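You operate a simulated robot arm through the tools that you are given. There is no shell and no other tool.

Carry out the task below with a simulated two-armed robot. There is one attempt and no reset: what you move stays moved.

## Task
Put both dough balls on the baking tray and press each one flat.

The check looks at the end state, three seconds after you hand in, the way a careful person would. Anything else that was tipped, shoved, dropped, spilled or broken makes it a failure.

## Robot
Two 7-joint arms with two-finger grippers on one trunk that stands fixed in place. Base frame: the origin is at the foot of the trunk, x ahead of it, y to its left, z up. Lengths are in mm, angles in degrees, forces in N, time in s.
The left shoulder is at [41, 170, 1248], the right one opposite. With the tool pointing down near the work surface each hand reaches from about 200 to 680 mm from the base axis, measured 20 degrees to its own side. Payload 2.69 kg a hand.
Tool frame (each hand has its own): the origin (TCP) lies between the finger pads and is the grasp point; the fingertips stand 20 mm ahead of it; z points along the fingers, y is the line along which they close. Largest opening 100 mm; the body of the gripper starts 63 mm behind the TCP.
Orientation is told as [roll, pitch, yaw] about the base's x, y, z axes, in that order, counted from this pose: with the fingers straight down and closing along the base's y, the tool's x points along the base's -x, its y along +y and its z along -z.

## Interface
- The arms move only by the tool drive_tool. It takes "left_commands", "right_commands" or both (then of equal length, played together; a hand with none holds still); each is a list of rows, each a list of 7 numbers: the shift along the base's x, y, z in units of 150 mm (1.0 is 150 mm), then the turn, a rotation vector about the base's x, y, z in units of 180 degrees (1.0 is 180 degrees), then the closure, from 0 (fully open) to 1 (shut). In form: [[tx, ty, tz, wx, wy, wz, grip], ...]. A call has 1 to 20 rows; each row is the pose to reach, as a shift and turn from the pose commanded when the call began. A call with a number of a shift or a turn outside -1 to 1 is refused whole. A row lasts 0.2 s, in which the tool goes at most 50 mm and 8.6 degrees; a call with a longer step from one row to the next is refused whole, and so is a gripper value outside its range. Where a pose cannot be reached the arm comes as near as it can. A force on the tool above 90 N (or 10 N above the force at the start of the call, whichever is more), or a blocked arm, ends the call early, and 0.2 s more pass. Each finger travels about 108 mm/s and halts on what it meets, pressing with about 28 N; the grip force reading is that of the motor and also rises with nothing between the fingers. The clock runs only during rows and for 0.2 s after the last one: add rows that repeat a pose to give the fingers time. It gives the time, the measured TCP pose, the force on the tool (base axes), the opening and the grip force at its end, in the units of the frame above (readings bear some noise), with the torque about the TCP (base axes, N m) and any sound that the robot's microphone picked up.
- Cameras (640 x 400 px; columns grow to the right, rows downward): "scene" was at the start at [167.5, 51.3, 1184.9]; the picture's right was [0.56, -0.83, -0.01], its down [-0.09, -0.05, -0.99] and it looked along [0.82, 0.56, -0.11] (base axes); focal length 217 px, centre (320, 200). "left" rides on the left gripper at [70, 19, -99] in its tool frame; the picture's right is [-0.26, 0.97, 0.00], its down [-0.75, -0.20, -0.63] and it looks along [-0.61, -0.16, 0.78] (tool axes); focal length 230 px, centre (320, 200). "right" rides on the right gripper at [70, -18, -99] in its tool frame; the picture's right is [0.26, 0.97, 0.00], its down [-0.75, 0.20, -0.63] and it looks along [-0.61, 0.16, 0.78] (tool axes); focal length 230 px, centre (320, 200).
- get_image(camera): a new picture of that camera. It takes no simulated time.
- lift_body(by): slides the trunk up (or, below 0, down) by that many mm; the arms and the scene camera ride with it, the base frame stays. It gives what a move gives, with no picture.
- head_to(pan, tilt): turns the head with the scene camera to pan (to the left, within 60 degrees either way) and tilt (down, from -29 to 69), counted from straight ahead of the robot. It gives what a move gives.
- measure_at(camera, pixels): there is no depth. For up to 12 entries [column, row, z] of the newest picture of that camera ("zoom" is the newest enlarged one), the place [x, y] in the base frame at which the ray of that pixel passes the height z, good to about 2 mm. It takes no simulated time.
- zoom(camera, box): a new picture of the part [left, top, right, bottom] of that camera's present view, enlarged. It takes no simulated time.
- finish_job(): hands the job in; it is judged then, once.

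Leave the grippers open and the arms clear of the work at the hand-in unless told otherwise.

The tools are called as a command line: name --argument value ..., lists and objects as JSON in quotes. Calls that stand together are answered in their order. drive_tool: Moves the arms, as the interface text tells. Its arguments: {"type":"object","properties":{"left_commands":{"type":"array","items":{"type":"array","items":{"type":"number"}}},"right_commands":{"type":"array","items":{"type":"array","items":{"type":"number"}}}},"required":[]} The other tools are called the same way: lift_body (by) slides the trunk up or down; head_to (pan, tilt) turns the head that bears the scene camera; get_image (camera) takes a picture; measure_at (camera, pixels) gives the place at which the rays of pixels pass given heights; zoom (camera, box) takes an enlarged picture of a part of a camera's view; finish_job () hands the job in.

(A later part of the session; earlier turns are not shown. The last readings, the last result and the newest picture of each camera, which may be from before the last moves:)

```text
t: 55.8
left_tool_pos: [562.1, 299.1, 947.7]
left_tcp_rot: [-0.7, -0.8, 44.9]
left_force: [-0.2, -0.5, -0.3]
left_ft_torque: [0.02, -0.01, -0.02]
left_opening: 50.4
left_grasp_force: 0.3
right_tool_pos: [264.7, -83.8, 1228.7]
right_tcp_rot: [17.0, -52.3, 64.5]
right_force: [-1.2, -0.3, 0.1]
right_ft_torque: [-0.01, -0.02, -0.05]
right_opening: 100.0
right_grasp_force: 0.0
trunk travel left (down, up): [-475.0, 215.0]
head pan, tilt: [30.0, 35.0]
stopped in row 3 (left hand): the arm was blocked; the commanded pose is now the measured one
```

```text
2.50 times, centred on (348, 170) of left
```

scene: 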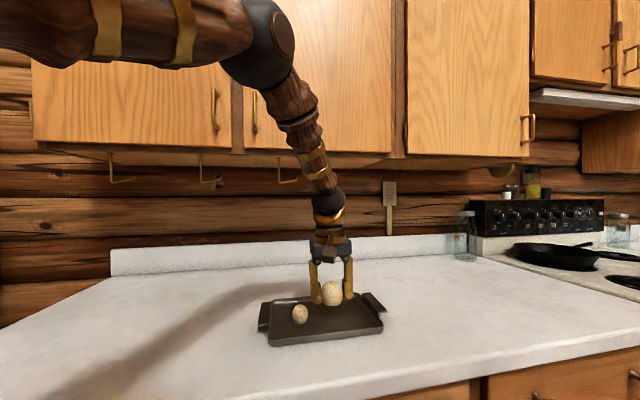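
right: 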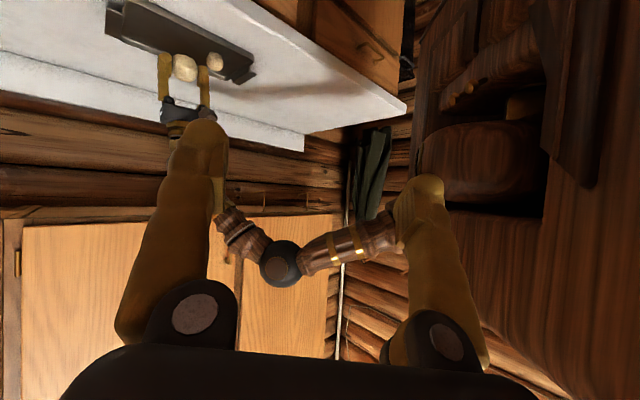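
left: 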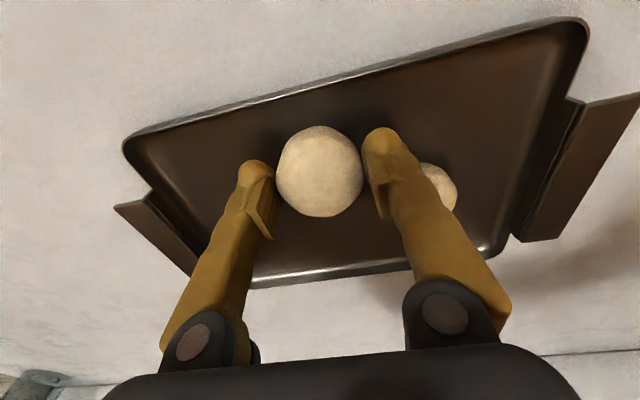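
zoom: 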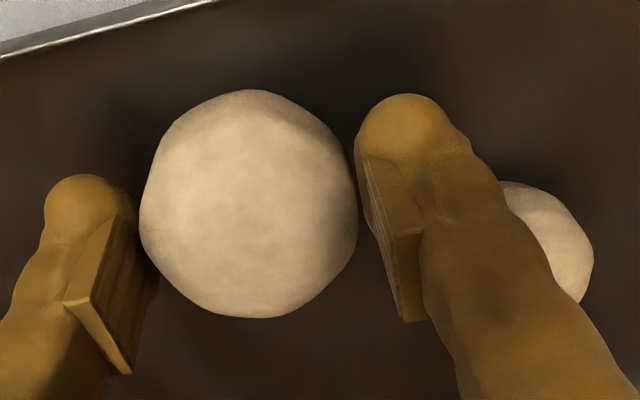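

Ball 2 rests at about (563,300) on the tray, ball 1 at (545,366). Comparing all stops, they occur whenever the left wrist is about 583 mm from the shoulder, so it is an arm-extension limit. I'll release ball 2 (open to ~56 mm), rise straight up, and then lower the trunk to gain reach before pressing.

drive_tool --left_commands '[[0, 0, 0, 0, 0, 0, 0.48], [0, 0, 0, 0, 0, 0, 0.45], [0, 0, 0, 0, 0, 0, 0.44], [0, 0, 0.04, 0, 0, 0, 0.44], [0, 0, 0.1, 0, 0, 0, 0.44], [0, 0, 0.2, 0, 0, 0, 0.44], [0, 0, 0.35, 0, 0, 0, 0.44], [-0.05, 0, 0.5, 0, 0, 0, 0.44], [-0.1, 0, 0.65, 0, 0, 0, 0.44], [-0.15, 0, 0.8, 0, 0, 0, 0.44], [-0.2, 0, 0.9, 0, 0, 0, 0.44], [-0.2, 0, 0.9, 0, 0, 0, 0.44]]'

zoom --camera "scene" --box '[240, 90, 432, 210]'

get_image --camera "left"

```text
t: 58.4
left_tool_pos: [534.7, 298.9, 1081.7]
left_tcp_rot: [-0.6, -0.4, 44.9]
left_force: [0.1, 0.2, 0.9]
left_ft_torque: [-0.02, -0.01, 0.0]
left_opening: 56.1
left_grasp_force: 0.0
right_tool_pos: [267.4, -82.3, 1229.1]
right_tcp_rot: [17.0, -52.1, 64.6]
right_force: [-0.3, 0.4, 1.2]
right_ft_torque: [0.01, 0.01, 0.0]
right_opening: 100.0
right_grasp_force: 0.1
trunk travel left (down, up): [-475.0, 215.0]
head pan, tilt: [30.0, 35.0]
```

```text
3.33 times, centred on (336, 150) of scene
```

zoom: 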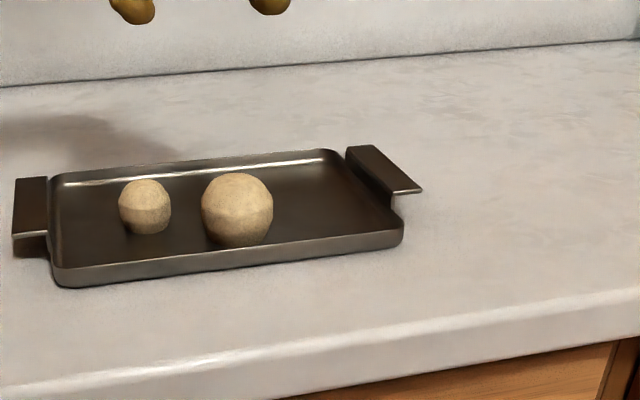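

```text
taken
```

left: 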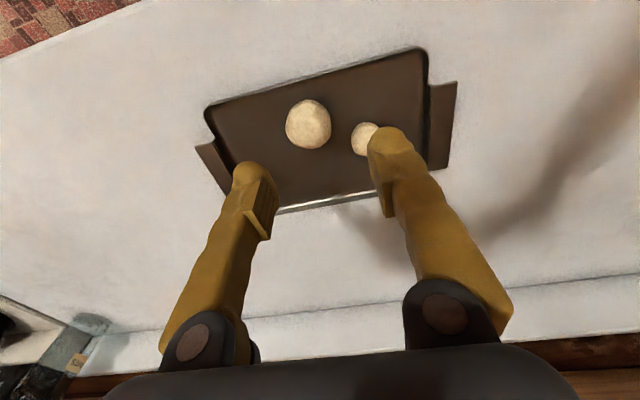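

Both balls sit on the tray. I raise the left hand 65 mm more and back 30 mm so that it stays well clear when I lower the trunk.

drive_tool --left_commands '[[-0.05, 0, 0.12, 0, 0, 0, 0.44], [-0.1, 0, 0.25, 0, 0, 0, 0.44], [-0.15, 0, 0.35, 0, 0, 0, 0.44], [-0.2, 0, 0.43, 0, 0, 0, 0.44], [-0.2, 0, 0.43, 0, 0, 0, 0.44]]'

lift_body --by -50

```text
t: 59.5
left_tool_pos: [502.5, 301.2, 1146.0]
left_tcp_rot: [-0.5, -0.5, 44.8]
left_force: [0.4, -0.5, 0.4]
left_ft_torque: [-0.02, 0.0, -0.01]
left_opening: 56.0
left_grasp_force: 0.1
right_tool_pos: [268.5, -83.4, 1228.5]
right_tcp_rot: [16.9, -52.1, 64.5]
right_force: [0.6, 0.5, 0.0]
right_ft_torque: [0.01, -0.02, 0.0]
right_opening: 100.2
right_grasp_force: 0.1
trunk travel left (down, up): [-475.0, 215.0]
head pan, tilt: [30.0, 35.0]
```

```text
t: 60.5
left_tool_pos: [500.7, 301.2, 1095.5]
left_tcp_rot: [-0.6, -0.5, 44.8]
left_force: [0.3, 0.2, 0.3]
left_ft_torque: [0.02, 0.05, 0.03]
left_opening: 56.0
left_grasp_force: 0.1
right_tool_pos: [267.0, -83.6, 1177.8]
right_tcp_rot: [16.8, -52.1, 64.7]
right_force: [0.2, -0.5, 0.1]
right_ft_torque: [-0.01, -0.01, -0.02]
right_opening: 99.9
right_grasp_force: 0.0
trunk travel left (down, up): [-425.0, 265.0]
head pan, tilt: [30.0, 35.0]
```

The trunk lowered cleanly by 50 mm. Another 50 mm.

lift_body --by -50

get_image --camera "scene"

get_image --camera "left"

```text
t: 61.4
left_tool_pos: [502.0, 300.6, 1045.9]
left_tcp_rot: [-0.6, -0.6, 44.9]
left_force: [-0.1, 0.4, 0.8]
left_ft_torque: [0.02, -0.01, 0.02]
left_opening: 56.1
left_grasp_force: 0.0
right_tool_pos: [266.3, -82.8, 1128.2]
right_tcp_rot: [16.6, -52.1, 65.0]
right_force: [0.1, -0.9, 0.3]
right_ft_torque: [-0.03, -0.02, 0.0]
right_opening: 100.0
right_grasp_force: 0.1
trunk travel left (down, up): [-375.0, 315.0]
head pan, tilt: [30.0, 35.0]
```

```text
taken
```

scene: 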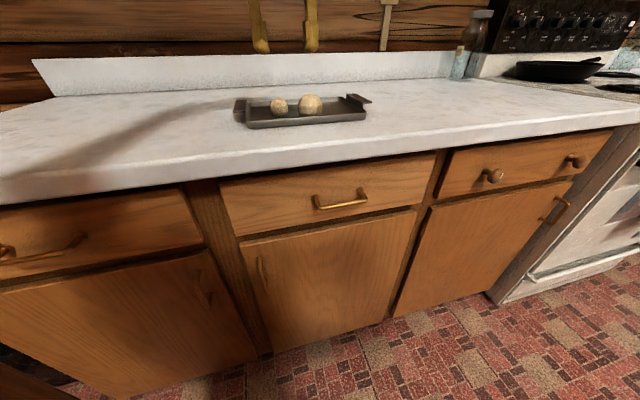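

```text
taken
```

left: 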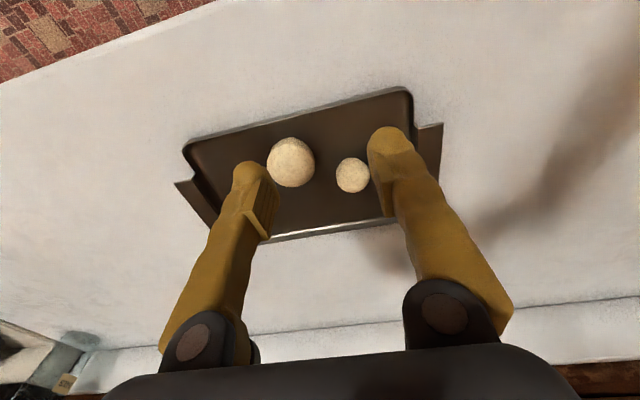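

Now I measure both balls and the tray from the left view: ball 2 (291,162), ball 1 (352,175), corners (184,147), (407,92).

measure_at --camera "left" --pixels '[[291, 162, 930], [352, 175, 924], [184, 147, 918], [407, 92, 918], [268, 242, 918], [270, 134, 930]]'

zoom --camera "left" --box '[170, 80, 458, 260]'

```text
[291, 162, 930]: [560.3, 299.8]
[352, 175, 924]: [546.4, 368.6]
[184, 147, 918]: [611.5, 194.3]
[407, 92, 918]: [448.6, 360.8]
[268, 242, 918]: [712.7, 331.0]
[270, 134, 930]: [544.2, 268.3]
```

```text
2.22 times, centred on (314, 170) of left
```

zoom: 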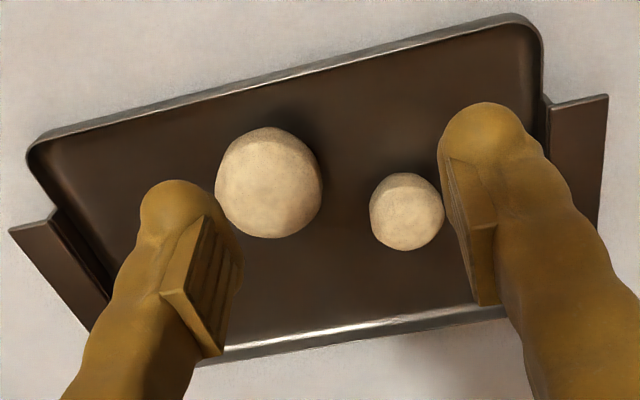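

Ball 1 is at (546,368) and ball 2 at (561,300), each with room around it. I'll close the fingers to make a blunt pressing tool, level it, and go above ball 1 at z≈990.

drive_tool --left_commands '[[0.03, 0.05, 0, 0, 0.001, 0, 0.6], [0.07, 0.11, -0.03, 0, 0.002, 0, 0.8], [0.12, 0.18, -0.08, 0, 0.003, 0, 1.0], [0.17, 0.26, -0.15, 0, 0.004, 0, 1.0], [0.23, 0.35, -0.23, 0, 0.0047, 0, 1.0], [0.28, 0.43, -0.32, 0, 0.0047, 0, 1.0], [0.293, 0.449, -0.373, 0, 0.0047, 0, 1.0], [0.293, 0.449, -0.373, 0, 0.0047, 0, 1.0], [0.293, 0.449, -0.373, 0, 0.0047, 0, 1.0]]'

head_to --pan 30 --tilt 25

get_image --camera "left"

zoom --camera "scene" --box '[224, 80, 416, 200]'

```text
t: 63.4
left_tool_pos: [544.7, 368.9, 989.1]
left_tcp_rot: [-0.1, 0.1, 44.9]
left_force: [0.0, 0.1, 0.1]
left_ft_torque: [0.03, 0.0, 0.0]
left_opening: 0.0
left_grasp_force: 28.0
right_tool_pos: [265.8, -82.6, 1128.1]
right_tcp_rot: [16.8, -52.0, 65.0]
right_force: [-0.7, -0.4, -0.4]
right_ft_torque: [-0.02, -0.03, -0.02]
right_opening: 99.8
right_grasp_force: 0.0
trunk travel left (down, up): [-375.0, 315.0]
head pan, tilt: [30.0, 35.0]
```

```text
t: 64.1
left_tool_pos: [547.2, 367.4, 990.7]
left_tcp_rot: [0.0, 0.0, 44.9]
left_force: [-0.7, -0.2, 0.4]
left_ft_torque: [-0.01, 0.0, -0.03]
left_opening: 0.0
left_grasp_force: 27.7
right_tool_pos: [265.6, -82.9, 1127.2]
right_tcp_rot: [16.7, -52.2, 65.0]
right_force: [0.4, 0.9, -0.2]
right_ft_torque: [-0.01, 0.02, 0.01]
right_opening: 100.1
right_grasp_force: 0.0
trunk travel left (down, up): [-375.0, 315.0]
head pan, tilt: [30.0, 25.0]
```

```text
taken
```

left: 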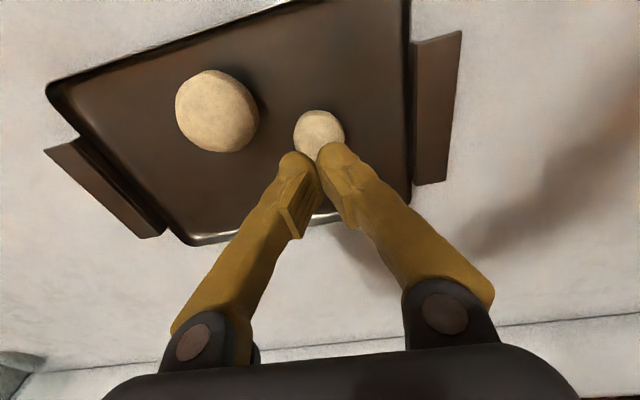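

```text
3.33 times, centred on (320, 140) of scene
```

zoom: 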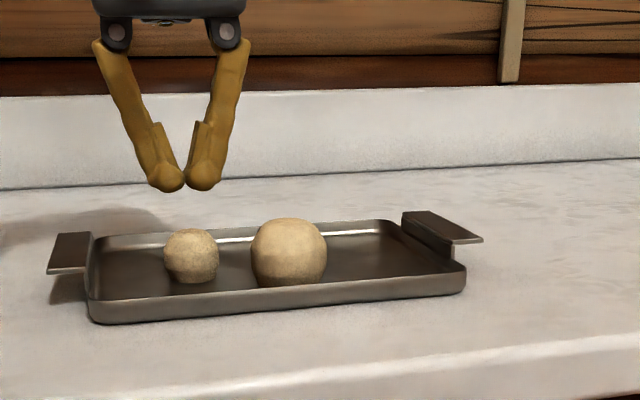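

The closed fingertips are centred over ball 1. I lower to z≈966 first, gently, and read the force.

drive_tool --left_commands '[[0, 0, -0.06, 0, 0, 0, 1.0], [0, 0, -0.11, 0, 0, 0, 1.0], [0, 0, -0.14, 0, 0, 0, 1.0], [0, 0, -0.16, 0, 0, 0, 1.0], [0, 0, -0.16, 0, 0, 0, 1.0]]'

zoom --camera "scene" --box '[224, 80, 416, 200]'

```text
t: 65.3
left_tool_pos: [546.3, 368.5, 966.0]
left_tcp_rot: [-0.1, 0.1, 44.8]
left_force: [-0.1, -0.4, 1.0]
left_ft_torque: [0.0, -0.01, -0.01]
left_opening: 0.0
left_grasp_force: 28.3
right_tool_pos: [265.7, -82.8, 1127.5]
right_tcp_rot: [16.8, -52.1, 65.0]
right_force: [0.1, -0.1, 0.8]
right_ft_torque: [-0.03, -0.04, 0.0]
right_opening: 100.0
right_grasp_force: 0.1
trunk travel left (down, up): [-375.0, 315.0]
head pan, tilt: [30.0, 25.0]
```

```text
3.33 times, centred on (320, 140) of scene
```

zoom: 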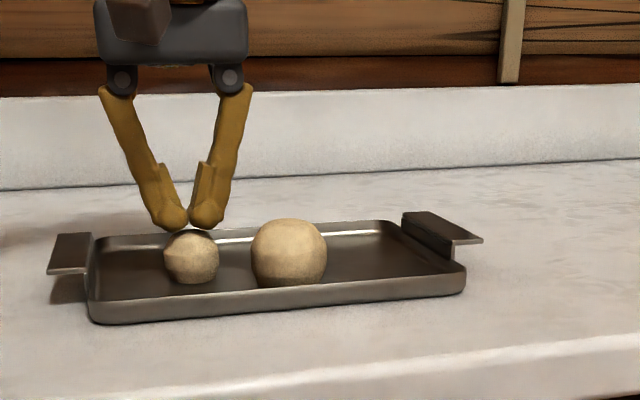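

Tips are about to touch the top of ball 1. I continue down 8 mm in small steps.

drive_tool --left_commands '[[0, 0, -0.015, 0, 0, 0, 1.0], [0, 0, -0.03, 0, 0, 0, 1.0], [0, 0, -0.042, 0, 0, 0, 1.0], [0, 0, -0.053, 0, 0, 0, 1.0], [0, 0, -0.053, 0, 0, 0, 1.0]]'

zoom --camera "scene" --box '[224, 80, 416, 200]'

```text
t: 66.5
left_tool_pos: [545.9, 368.2, 957.8]
left_tcp_rot: [-0.1, 0.2, 45.0]
left_force: [0.0, 1.6, 2.4]
left_ft_torque: [0.04, -0.04, 0.0]
left_opening: 6.0
left_grasp_force: 27.7
right_tool_pos: [264.9, -82.6, 1127.6]
right_tcp_rot: [16.8, -52.2, 65.0]
right_force: [0.5, 0.1, 0.1]
right_ft_torque: [0.03, -0.01, 0.0]
right_opening: 99.8
right_grasp_force: 0.0
trunk travel left (down, up): [-375.0, 315.0]
head pan, tilt: [30.0, 25.0]
```

```text
3.33 times, centred on (320, 140) of scene
```

zoom: 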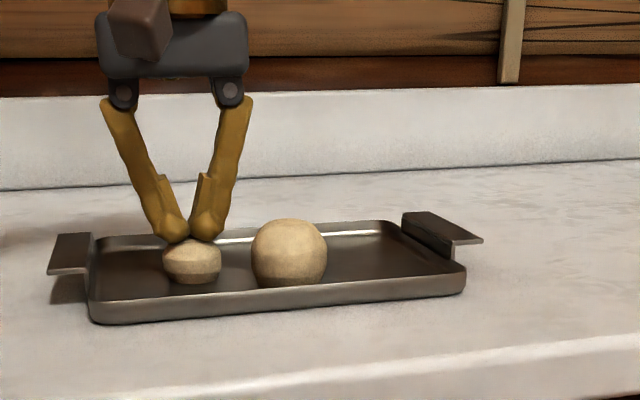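

The dough yields: ball 1 is visibly lower and wider, force only 2.4 N. I continue 8 mm further.

drive_tool --left_commands '[[0, 0, -0.015, 0, 0, 0, 1.0], [0, 0, -0.03, 0, 0, 0, 1.0], [0, 0, -0.042, 0, 0, 0, 1.0], [0, 0, -0.053, 0, 0, 0, 1.0], [0, 0, -0.053, 0, 0, 0, 1.0]]'

zoom --camera "scene" --box '[224, 80, 416, 200]'

```text
t: 67.7
left_tool_pos: [547.5, 368.6, 950.0]
left_tcp_rot: [-0.1, 0.0, 44.9]
left_force: [-0.9, -0.2, 2.2]
left_ft_torque: [0.02, 0.01, 0.01]
left_opening: 6.1
left_grasp_force: 27.8
right_tool_pos: [266.1, -81.9, 1128.2]
right_tcp_rot: [16.7, -52.1, 65.0]
right_force: [0.5, 0.0, 0.0]
right_ft_torque: [0.05, 0.02, 0.01]
right_opening: 99.9
right_grasp_force: 0.0
trunk travel left (down, up): [-375.0, 315.0]
head pan, tilt: [30.0, 25.0]
```

```text
3.33 times, centred on (320, 140) of scene
```

zoom: 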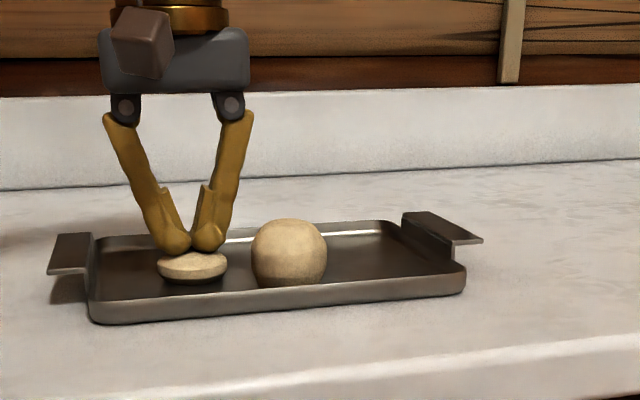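

It is flattening nicely into a disc. I press 6 mm more to about z≈944.

drive_tool --left_commands '[[0, 0, -0.013, 0, 0, 0, 1.0], [0, 0, -0.026, 0, 0, 0, 1.0], [0, 0, -0.04, 0, 0, 0, 1.0], [0, 0, -0.04, 0, 0, 0, 1.0]]'

zoom --camera "scene" --box '[224, 80, 416, 200]'

get_image --camera "left"

```text
t: 68.7
left_tool_pos: [545.2, 368.0, 943.5]
left_tcp_rot: [-0.1, 0.2, 44.9]
left_force: [0.3, -0.2, -0.2]
left_ft_torque: [0.02, -0.01, -0.04]
left_opening: 0.0
left_grasp_force: 28.3
right_tool_pos: [266.2, -82.8, 1128.7]
right_tcp_rot: [16.7, -52.1, 65.0]
right_force: [1.2, -0.5, 0.2]
right_ft_torque: [0.03, 0.0, -0.01]
right_opening: 100.0
right_grasp_force: 0.3
trunk travel left (down, up): [-375.0, 315.0]
head pan, tilt: [30.0, 25.0]
```

```text
3.33 times, centred on (320, 140) of scene
```

zoom: 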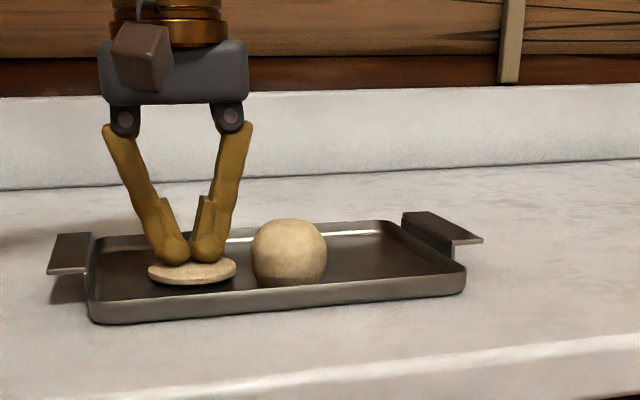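

```text
taken
```

left: 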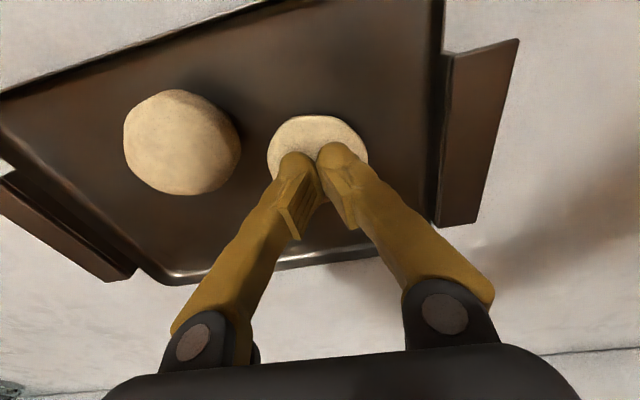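

Ball 1 is now a flat disc about 60 mm across. I lift straight up slowly to see that the disc stays.

drive_tool --left_commands '[[0, 0, 0.03, 0, 0, 0, 1.0], [0, 0, 0.1, 0, 0, 0, 1.0], [0, 0, 0.2, 0, 0, 0, 1.0], [0, 0, 0.35, 0, 0, 0, 1.0], [0, 0, 0.5, 0, 0, 0, 1.0], [0, 0, 0.6, 0, 0, 0, 1.0], [0, 0, 0.6, 0, 0, 0, 1.0]]'

zoom --camera "scene" --box '[224, 80, 416, 200]'

get_image --camera "left"

```text
t: 70.3
left_tool_pos: [547.6, 370.2, 1032.8]
left_tcp_rot: [-0.1, 0.1, 44.9]
left_force: [-0.2, 0.4, -0.1]
left_ft_torque: [-0.01, -0.01, 0.01]
left_opening: 0.0
left_grasp_force: 27.7
right_tool_pos: [265.5, -82.2, 1127.5]
right_tcp_rot: [16.8, -52.2, 65.1]
right_force: [0.1, 0.2, -0.1]
right_ft_torque: [-0.02, 0.04, -0.02]
right_opening: 99.9
right_grasp_force: 0.1
trunk travel left (down, up): [-375.0, 315.0]
head pan, tilt: [30.0, 25.0]
```

```text
3.33 times, centred on (320, 140) of scene
```

zoom: 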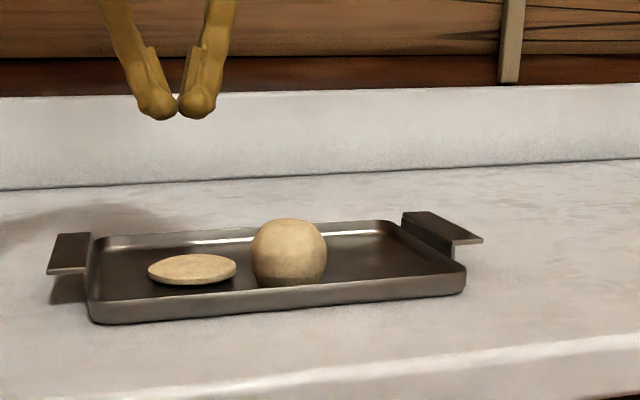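

```text
taken
```

left: 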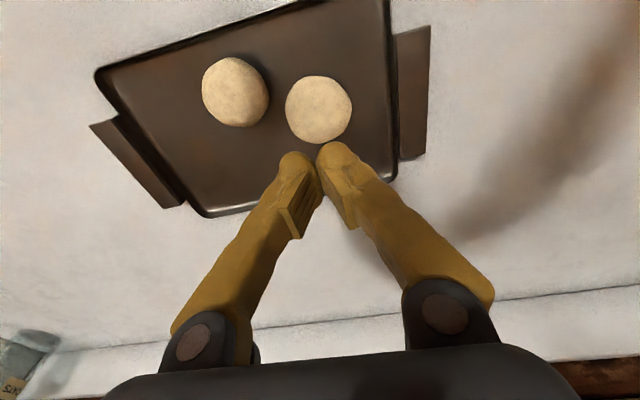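

Disc 1 stays flat on the tray. I measure disc 1 (319,109), its edge toward ball 2 (286,106), ball 2 (235,92) and the tray corners.

measure_at --camera "left" --pixels '[[319, 109, 914], [286, 106, 914], [352, 112, 914], [235, 92, 930], [96, 76, 918], [388, 0, 918], [390, 180, 918], [202, 213, 918]]'

zoom --camera "left" --box '[80, 0, 400, 200]'

```text
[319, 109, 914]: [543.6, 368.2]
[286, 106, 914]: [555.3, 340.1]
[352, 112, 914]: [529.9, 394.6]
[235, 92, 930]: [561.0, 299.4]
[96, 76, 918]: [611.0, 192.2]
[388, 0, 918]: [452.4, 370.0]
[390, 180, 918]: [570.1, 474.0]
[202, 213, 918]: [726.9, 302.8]
```

```text
2.00 times, centred on (240, 100) of left
```

zoom: 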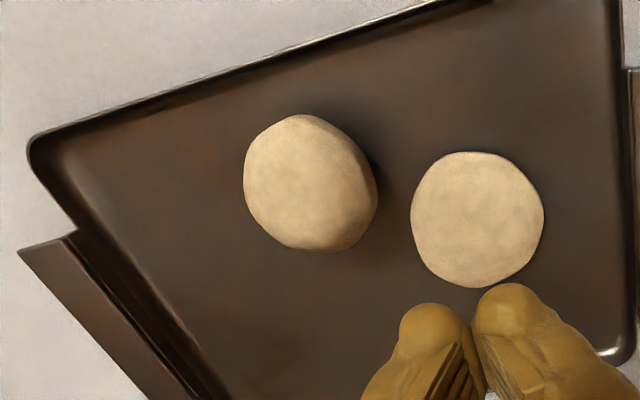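

Disc 1: centre (543.6,368.2), 60 mm wide. Ball 2 at (561,299.5). Before pressing ball 2 I'll shift it ~16 mm away from disc 1 so they don't touch when flat. I go above it, with the grip offset 7 mm toward the tray's front so the finger stays clear of disc 1, opening 62 mm.

drive_tool --left_commands '[[0, -0.08, 0, 0, 0, 0, 0.8], [0.01, -0.2, 0, 0, 0, 0, 0.6], [0.03, -0.33, -0.02, 0, 0, 0, 0.4], [0.05, -0.44, -0.06, 0, 0, 0, 0.38], [0.056, -0.505, -0.12, 0, 0, 0, 0.38], [0.056, -0.505, -0.2, 0, 0, 0, 0.38], [0.056, -0.505, -0.2, 0, 0, 0, 0.38], [0.056, -0.505, -0.2, 0, 0, 0, 0.38]]'

get_image --camera "left"

zoom --camera "scene" --box '[224, 80, 416, 200]'

```text
t: 72.1
left_tool_pos: [554.9, 294.1, 1003.6]
left_tcp_rot: [-0.1, 0.1, 44.8]
left_force: [0.5, 0.3, -0.3]
left_ft_torque: [-0.02, 0.02, 0.01]
left_opening: 62.2
left_grasp_force: 0.0
right_tool_pos: [265.9, -82.7, 1128.5]
right_tcp_rot: [16.7, -52.1, 65.0]
right_force: [0.0, 0.0, 0.6]
right_ft_torque: [0.0, -0.01, 0.0]
right_opening: 100.1
right_grasp_force: 0.1
trunk travel left (down, up): [-375.0, 315.0]
head pan, tilt: [30.0, 25.0]
```

```text
taken
```

left: 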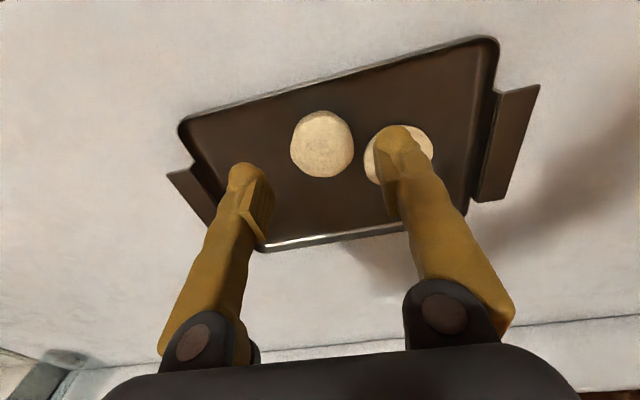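

```text
3.33 times, centred on (320, 140) of scene
```

zoom: 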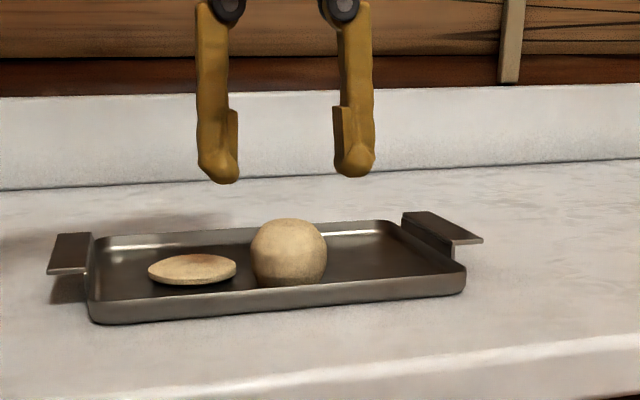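

The left finger would come close to disc 1, so I rotate the hand another 20° (yaw 65): that swings that finger toward the tray's front edge, away from the disc, and lets me centre on ball 2.

drive_tool --left_commands '[[0.01, 0.01, 0, 0, 0, 0.03, 0.38], [0.02, 0.02, 0, 0, 0, 0.06, 0.38], [0.03, 0.03, 0, 0, 0, 0.09, 0.39], [0.04, 0.036, 0, 0, 0, 0.111, 0.4], [0.04, 0.036, 0, 0, 0, 0.111, 0.4], [0.04, 0.036, 0, 0, 0, 0.111, 0.4]]'

get_image --camera "left"

```text
t: 73.5
left_tool_pos: [561.3, 297.0, 1004.4]
left_tcp_rot: [0.0, 0.0, 65.0]
left_force: [1.0, -0.2, -0.8]
left_ft_torque: [0.0, 0.02, -0.01]
left_opening: 60.1
left_grasp_force: 0.1
right_tool_pos: [265.9, -82.0, 1127.8]
right_tcp_rot: [16.7, -52.1, 65.0]
right_force: [0.2, 0.4, 0.2]
right_ft_torque: [0.01, -0.02, 0.02]
right_opening: 99.8
right_grasp_force: 0.0
trunk travel left (down, up): [-375.0, 315.0]
head pan, tilt: [30.0, 25.0]
```

```text
taken
```

left: 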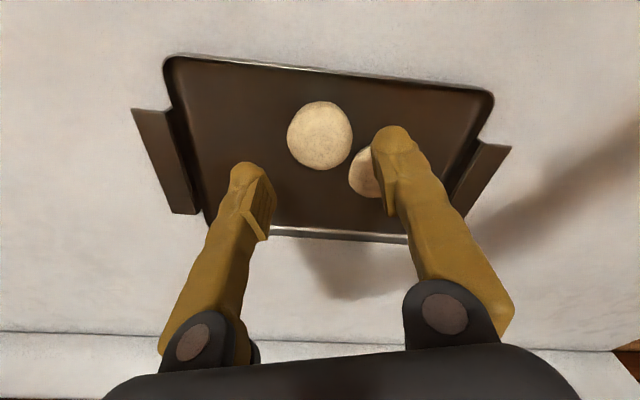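

Ball 2 is centred at (320,136) in the hand view. I descend to z≈955 and check the clearance to disc 1.

drive_tool --left_commands '[[0, 0.007, -0.08, 0, 0, 0, 0.4], [0, 0.01, -0.16, 0, 0, 0, 0.4], [0, 0.01, -0.24, 0, 0, 0, 0.4], [0, 0.01, -0.32, 0, 0, 0, 0.4], [0, 0.01, -0.32, 0, 0, 0, 0.4]]'

get_image --camera "left"

zoom --camera "scene" --box '[224, 80, 416, 200]'

```text
t: 74.7
left_tool_pos: [561.7, 299.3, 956.0]
left_tcp_rot: [0.0, -0.1, 64.9]
left_force: [0.2, -0.2, -0.3]
left_ft_torque: [-0.02, 0.01, -0.02]
left_opening: 59.7
left_grasp_force: 0.1
right_tool_pos: [266.1, -82.3, 1128.2]
right_tcp_rot: [16.7, -52.0, 65.0]
right_force: [-0.5, -0.5, 0.5]
right_ft_torque: [-0.01, 0.0, 0.01]
right_opening: 100.0
right_grasp_force: 0.1
trunk travel left (down, up): [-375.0, 315.0]
head pan, tilt: [30.0, 25.0]
```

```text
taken
```

left: 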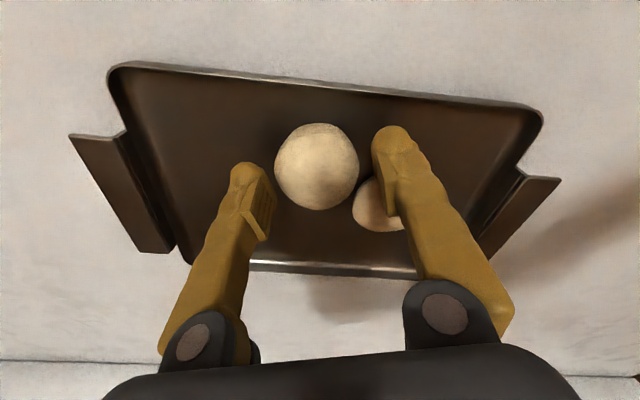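

```text
3.33 times, centred on (320, 140) of scene
```

zoom: 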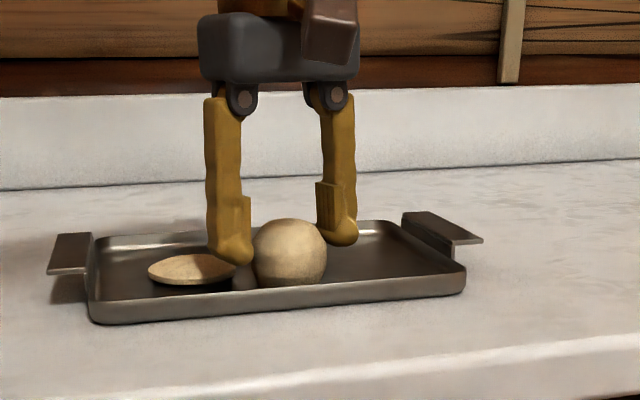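

Clear of disc 1. I descend to z≈938 and close gently around ball 2.

drive_tool --left_commands '[[0, 0, -0.05, 0, 0, 0, 0.4], [0, 0, -0.1, 0, 0, 0, 0.4], [0, 0, -0.117, 0, 0, 0, 0.42], [0, 0, -0.117, 0, 0, 0, 0.46], [0, 0, -0.117, 0, 0, 0, 0.49], [0, 0, -0.117, 0, 0, 0, 0.5], [0, 0, -0.117, 0, 0, 0, 0.5]]'

zoom --camera "scene" --box '[224, 80, 416, 200]'

get_image --camera "left"

```text
t: 76.3
left_tool_pos: [561.1, 298.8, 936.9]
left_tcp_rot: [-0.1, -0.1, 65.0]
left_force: [0.9, -0.3, -0.2]
left_ft_torque: [-0.02, -0.01, -0.01]
left_opening: 50.7
left_grasp_force: 0.5
right_tool_pos: [265.9, -82.0, 1127.0]
right_tcp_rot: [16.7, -52.1, 65.0]
right_force: [-0.1, -0.5, 0.2]
right_ft_torque: [-0.02, 0.01, 0.01]
right_opening: 99.9
right_grasp_force: 0.1
trunk travel left (down, up): [-375.0, 315.0]
head pan, tilt: [30.0, 25.0]
```

```text
3.33 times, centred on (320, 140) of scene
```

zoom: 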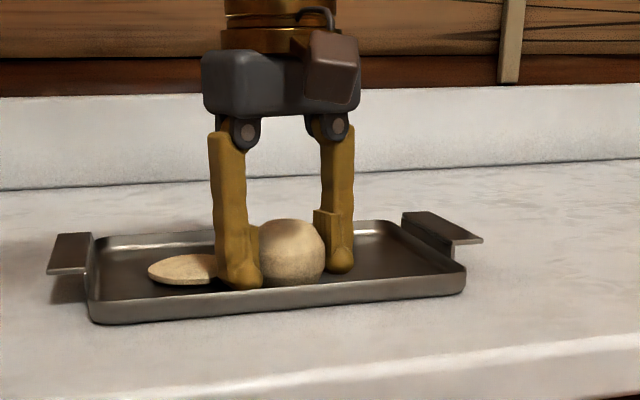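

```text
taken
```

left: 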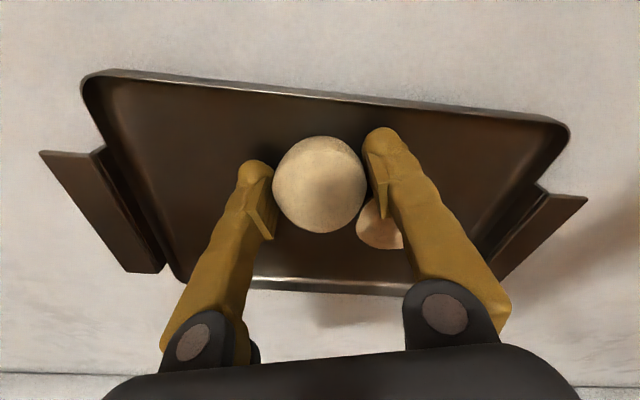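

Just touching (0.5 N). I close to about 48 mm for a light hold, lift 6 mm, and shift it by (+16,-4) mm.

drive_tool --left_commands '[[0, 0, 0, 0, 0, 0, 0.515], [0, 0, 0, 0, 0, 0, 0.525], [0, 0, 0, 0, 0, 0, 0.525], [0, 0, 0.02, 0, 0, 0, 0.525], [0, 0, 0.045, 0, 0, 0, 0.525], [0, 0, 0.045, 0, 0, 0, 0.525]]'

```text
t: 77.7
left_tool_pos: [560.4, 299.3, 944.6]
left_tcp_rot: [-0.1, 0.0, 64.8]
left_force: [-0.2, -0.2, -2.0]
left_ft_torque: [0.0, 0.06, -0.01]
left_opening: 48.9
left_grasp_force: 0.9
right_tool_pos: [265.7, -82.3, 1127.9]
right_tcp_rot: [16.7, -52.1, 65.0]
right_force: [-0.1, 0.4, -0.3]
right_ft_torque: [0.02, -0.01, -0.01]
right_opening: 100.3
right_grasp_force: 0.0
trunk travel left (down, up): [-375.0, 315.0]
head pan, tilt: [30.0, 25.0]
```

The force (-2 N in z) suggests the ball is lifted, but the grip is weak (0.9 N). I tighten slightly, then move by (+16,-4) slowly.

drive_tool --left_commands '[[0, 0, 0, 0, 0, 0, 0.535], [0, 0, 0, 0, 0, 0, 0.54], [0.02, -0.005, 0, 0, 0, 0, 0.54], [0.04, -0.01, 0, 0, 0, 0, 0.54], [0.06, -0.015, 0, 0, 0, 0, 0.54], [0.08, -0.02, 0, 0, 0, 0, 0.54], [0.107, -0.027, 0, 0, 0, 0, 0.54], [0.107, -0.027, 0, 0, 0, 0, 0.54]]'

zoom --camera "scene" --box '[224, 80, 416, 200]'

get_image --camera "left"

```text
t: 79.5
left_tool_pos: [578.2, 295.8, 944.5]
left_tcp_rot: [0.0, 0.1, 64.9]
left_force: [0.5, 0.1, -0.6]
left_ft_torque: [0.0, 0.01, -0.04]
left_opening: 48.7
left_grasp_force: 27.3
right_tool_pos: [265.2, -81.0, 1127.9]
right_tcp_rot: [16.7, -52.1, 65.1]
right_force: [0.3, 0.0, -0.2]
right_ft_torque: [-0.01, 0.01, -0.01]
right_opening: 100.0
right_grasp_force: 0.1
trunk travel left (down, up): [-375.0, 315.0]
head pan, tilt: [30.0, 25.0]
```

```text
3.33 times, centred on (320, 140) of scene
```

zoom: 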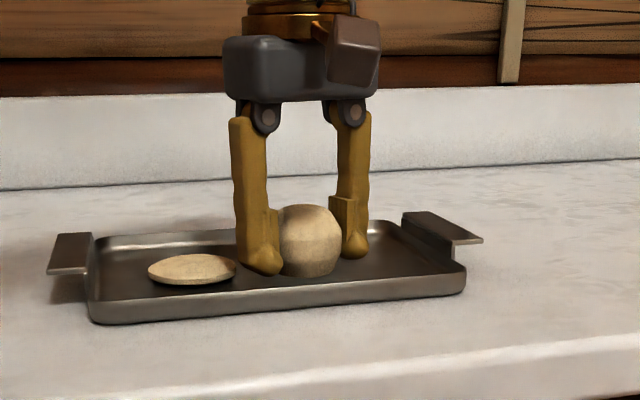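

```text
taken
```

left: 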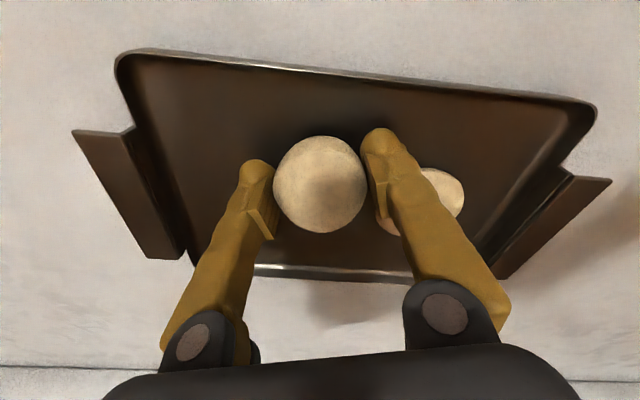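

The trunk lowering helped: no stop at (578,296). I lower 7 mm to set the ball down and open the fingers.

drive_tool --left_commands '[[0, 0, -0.02, 0, 0, 0, 0.54], [0, 0, -0.046, 0, 0, 0, 0.54], [0, 0, -0.046, 0, 0, 0, 0.52], [0, 0, -0.046, 0, 0, 0, 0.49], [0, 0, -0.046, 0, 0, 0, 0.46], [0, 0, -0.046, 0, 0, 0, 0.42], [0, 0, -0.046, 0, 0, 0, 0.4], [0, 0, -0.046, 0, 0, 0, 0.4]]'

zoom --camera "scene" --box '[224, 80, 416, 200]'

```text
t: 81.3
left_tool_pos: [577.3, 296.0, 939.2]
left_tcp_rot: [0.0, 0.0, 64.9]
left_force: [0.6, 0.4, -0.1]
left_ft_torque: [0.0, 0.08, 0.0]
left_opening: 59.9
left_grasp_force: 0.0
right_tool_pos: [265.1, -82.1, 1128.2]
right_tcp_rot: [16.6, -52.1, 65.0]
right_force: [0.2, 0.4, 0.4]
right_ft_torque: [0.03, -0.02, 0.02]
right_opening: 100.1
right_grasp_force: 0.0
trunk travel left (down, up): [-375.0, 315.0]
head pan, tilt: [30.0, 25.0]
```

```text
3.33 times, centred on (320, 140) of scene
```

zoom: 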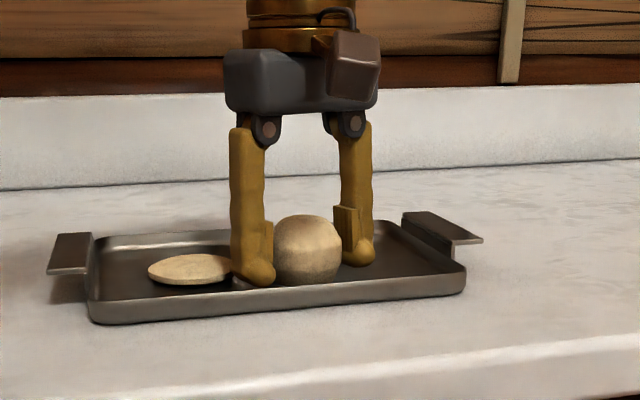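

Ball 2 is released. I rise straight up 70 mm and then close the fingers.

drive_tool --left_commands '[[0, 0, 0.08, 0, 0, 0, 0.4], [0, 0, 0.2, 0, 0, 0, 0.4], [0, 0, 0.34, 0, 0, 0, 0.4], [0, 0, 0.46, 0, 0, 0, 0.6], [0, 0, 0.46, 0, 0, 0, 0.8], [0, 0, 0.46, 0, 0, 0, 1.0], [0, 0, 0.46, 0, 0, 0, 1.0], [0, 0, 0.46, 0, 0, 0, 1.0]]'

get_image --camera "left"

zoom --camera "scene" --box '[224, 80, 416, 200]'

```text
t: 83.1
left_tool_pos: [577.1, 293.3, 1008.0]
left_tcp_rot: [-0.1, -0.1, 64.9]
left_force: [0.3, -0.4, 0.7]
left_ft_torque: [-0.01, -0.01, -0.01]
left_opening: 0.0
left_grasp_force: 28.0
right_tool_pos: [265.9, -83.0, 1127.5]
right_tcp_rot: [16.7, -52.1, 65.0]
right_force: [-0.8, -0.1, 0.4]
right_ft_torque: [0.0, 0.01, 0.01]
right_opening: 99.8
right_grasp_force: 0.1
trunk travel left (down, up): [-375.0, 315.0]
head pan, tilt: [30.0, 25.0]
```

```text
taken
```

left: 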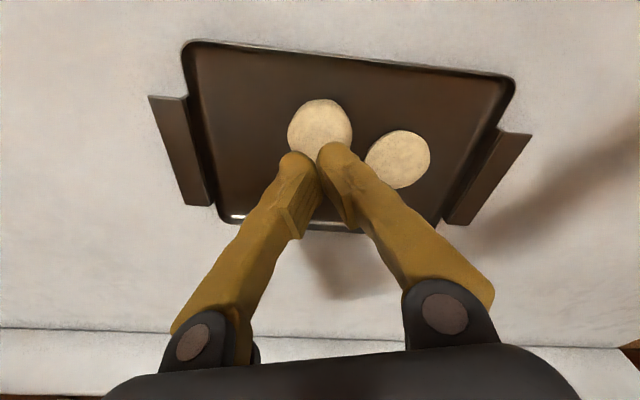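

```text
3.33 times, centred on (320, 140) of scene
```

zoom: 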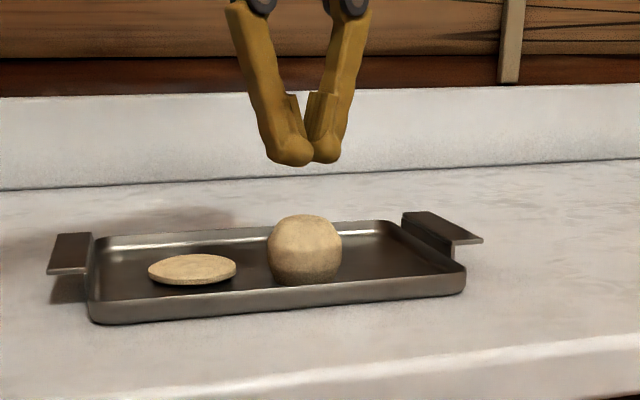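

Ball 2 is centred under the closed fingertips. I lower to z≈980 and then press in small steps.

drive_tool --left_commands '[[0, 0.004, -0.06, 0, 0, 0, 1.0], [0, 0.007, -0.12, 0, 0, 0, 1.0], [0, 0.007, -0.17, 0, 0, 0, 1.0], [0, 0.007, -0.2, 0, 0, 0, 1.0], [0, 0.007, -0.24, 0, 0, 0, 1.0], [0, 0.007, -0.24, 0, 0, 0, 1.0]]'

zoom --camera "scene" --box '[224, 80, 416, 200]'

```text
t: 84.5
left_tool_pos: [578.3, 296.1, 970.5]
left_tcp_rot: [0.0, 0.0, 64.9]
left_force: [0.2, -0.4, -0.1]
left_ft_torque: [0.03, 0.01, -0.01]
left_opening: 5.8
left_grasp_force: 27.8
right_tool_pos: [265.0, -83.2, 1127.4]
right_tcp_rot: [16.8, -52.1, 65.0]
right_force: [-0.4, -0.7, -0.3]
right_ft_torque: [-0.02, -0.01, 0.02]
right_opening: 100.0
right_grasp_force: 0.1
trunk travel left (down, up): [-375.0, 315.0]
head pan, tilt: [30.0, 25.0]
```

```text
3.33 times, centred on (320, 140) of scene
```

zoom: 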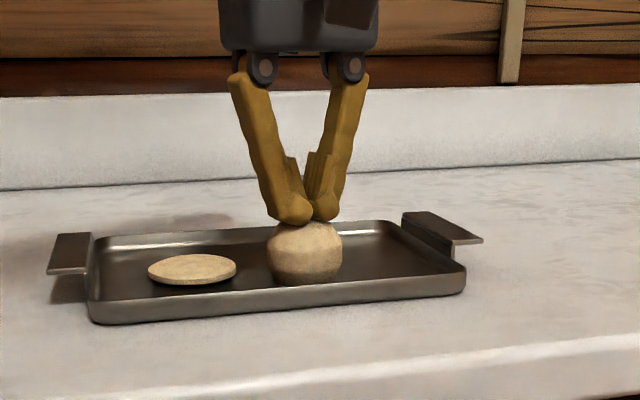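

Contact with the top has begun. I press 8 mm further.

drive_tool --left_commands '[[0, 0, -0.015, 0, 0, 0, 1.0], [0, 0, -0.03, 0, 0, 0, 1.0], [0, 0, -0.042, 0, 0, 0, 1.0], [0, 0, -0.053, 0, 0, 0, 1.0], [0, 0, -0.053, 0, 0, 0, 1.0]]'

zoom --camera "scene" --box '[224, 80, 416, 200]'

```text
t: 85.7
left_tool_pos: [576.8, 296.2, 964.2]
left_tcp_rot: [0.0, 0.1, 64.9]
left_force: [-0.3, 0.3, 0.6]
left_ft_torque: [0.0, 0.01, -0.02]
left_opening: 6.0
left_grasp_force: 28.1
right_tool_pos: [265.7, -82.8, 1127.4]
right_tcp_rot: [16.8, -52.1, 65.1]
right_force: [-0.1, 0.8, 0.6]
right_ft_torque: [0.0, 0.03, 0.0]
right_opening: 99.9
right_grasp_force: 0.0
trunk travel left (down, up): [-375.0, 315.0]
head pan, tilt: [30.0, 25.0]
```

```text
3.33 times, centred on (320, 140) of scene
```

zoom: 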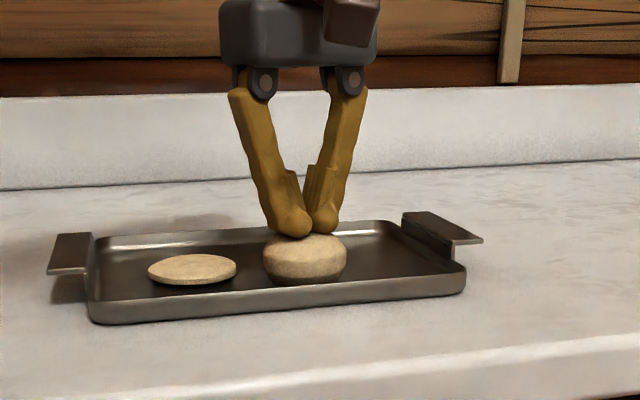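

It is widening evenly. Another 7 mm.

drive_tool --left_commands '[[0, 0, -0.015, 0, 0, 0, 1.0], [0, 0, -0.03, 0, 0, 0, 1.0], [0, 0, -0.042, 0, 0, 0, 1.0], [0, 0, -0.05, 0, 0, 0, 1.0], [0, 0, -0.05, 0, 0, 0, 1.0]]'

zoom --camera "scene" --box '[224, 80, 416, 200]'

get_image --camera "left"

```text
t: 86.9
left_tool_pos: [577.8, 296.5, 955.3]
left_tcp_rot: [0.0, 0.0, 64.8]
left_force: [0.4, 0.2, 0.7]
left_ft_torque: [0.01, 0.0, 0.01]
left_opening: 6.2
left_grasp_force: 28.1
right_tool_pos: [266.1, -83.4, 1127.7]
right_tcp_rot: [16.7, -52.2, 65.0]
right_force: [1.1, -0.6, -0.4]
right_ft_torque: [0.02, -0.02, 0.01]
right_opening: 100.0
right_grasp_force: 0.0
trunk travel left (down, up): [-375.0, 315.0]
head pan, tilt: [30.0, 25.0]
```

```text
3.33 times, centred on (320, 140) of scene
```

zoom: 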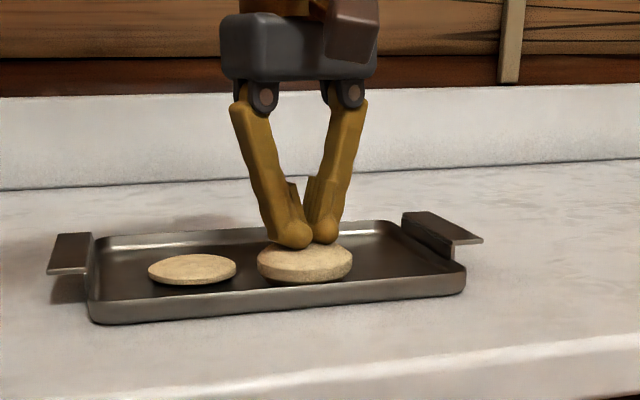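

```text
taken
```

left: 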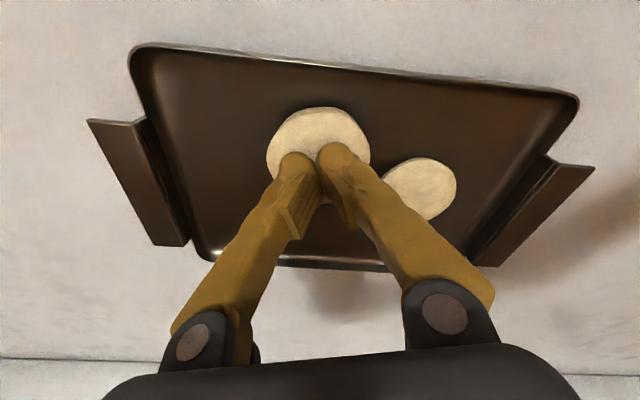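

Disc 2 is ~64 mm across with plenty of room to the rim. I press about 7 mm more to z≈948.

drive_tool --left_commands '[[0, 0, -0.013, 0, 0, 0, 1.0], [0, 0, -0.026, 0, 0, 0, 1.0], [0, 0, -0.038, 0, 0, 0, 1.0], [0, 0, -0.048, 0, 0, 0, 1.0], [0, 0, -0.048, 0, 0, 0, 1.0]]'

zoom --camera "scene" --box '[224, 80, 416, 200]'

get_image --camera "left"

```text
t: 88.1
left_tool_pos: [577.2, 295.9, 949.2]
left_tcp_rot: [0.0, 0.1, 64.8]
left_force: [-0.8, 0.4, 0.1]
left_ft_torque: [-0.01, 0.0, 0.02]
left_opening: 0.0
left_grasp_force: 28.4
right_tool_pos: [266.4, -83.0, 1127.5]
right_tcp_rot: [16.7, -52.1, 64.9]
right_force: [-0.6, 0.5, -0.2]
right_ft_torque: [-0.02, 0.05, 0.04]
right_opening: 100.4
right_grasp_force: 0.1
trunk travel left (down, up): [-375.0, 315.0]
head pan, tilt: [30.0, 25.0]
```

```text
3.33 times, centred on (320, 140) of scene
```

zoom: 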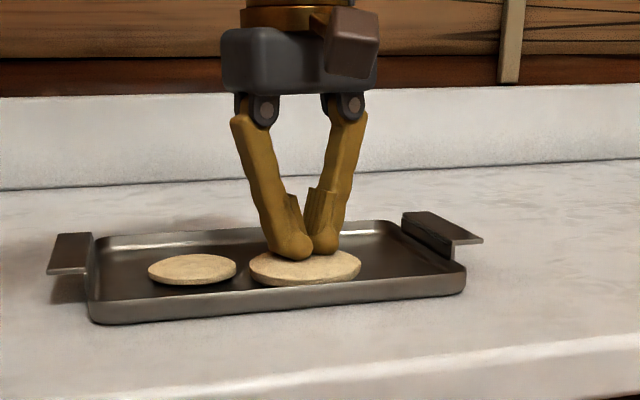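

```text
taken
```

left: 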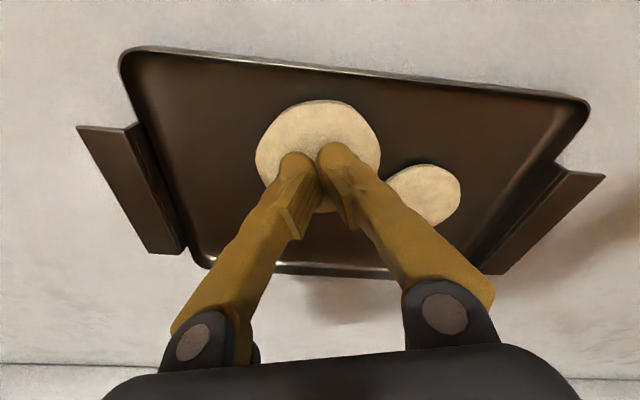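

Disc 2 is now ~76 mm wide and about 15 mm thick, with room left. I press 2.5 mm more so it's clearly flat like disc 1.

drive_tool --left_commands '[[0, 0, -0.008, 0, 0, 0, 1.0], [0, 0, -0.017, 0, 0, 0, 1.0], [0, 0, -0.017, 0, 0, 0, 1.0]]'

zoom --camera "scene" --box '[224, 80, 416, 200]'

```text
t: 88.9
left_tool_pos: [576.2, 296.8, 947.4]
left_tcp_rot: [0.0, -0.1, 64.8]
left_force: [0.1, 1.7, 4.0]
left_ft_torque: [0.02, 0.0, 0.0]
left_opening: 5.8
left_grasp_force: 28.2
right_tool_pos: [265.2, -82.6, 1128.5]
right_tcp_rot: [16.5, -52.2, 64.9]
right_force: [-0.5, 0.0, 0.0]
right_ft_torque: [-0.02, -0.03, 0.02]
right_opening: 99.7
right_grasp_force: 0.1
trunk travel left (down, up): [-375.0, 315.0]
head pan, tilt: [30.0, 25.0]
```

```text
3.33 times, centred on (320, 140) of scene
```

zoom: 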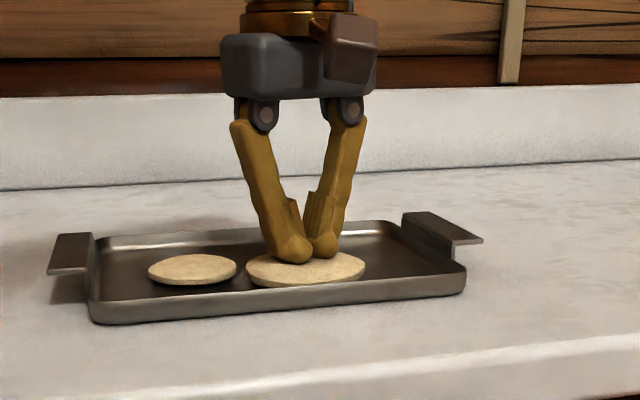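

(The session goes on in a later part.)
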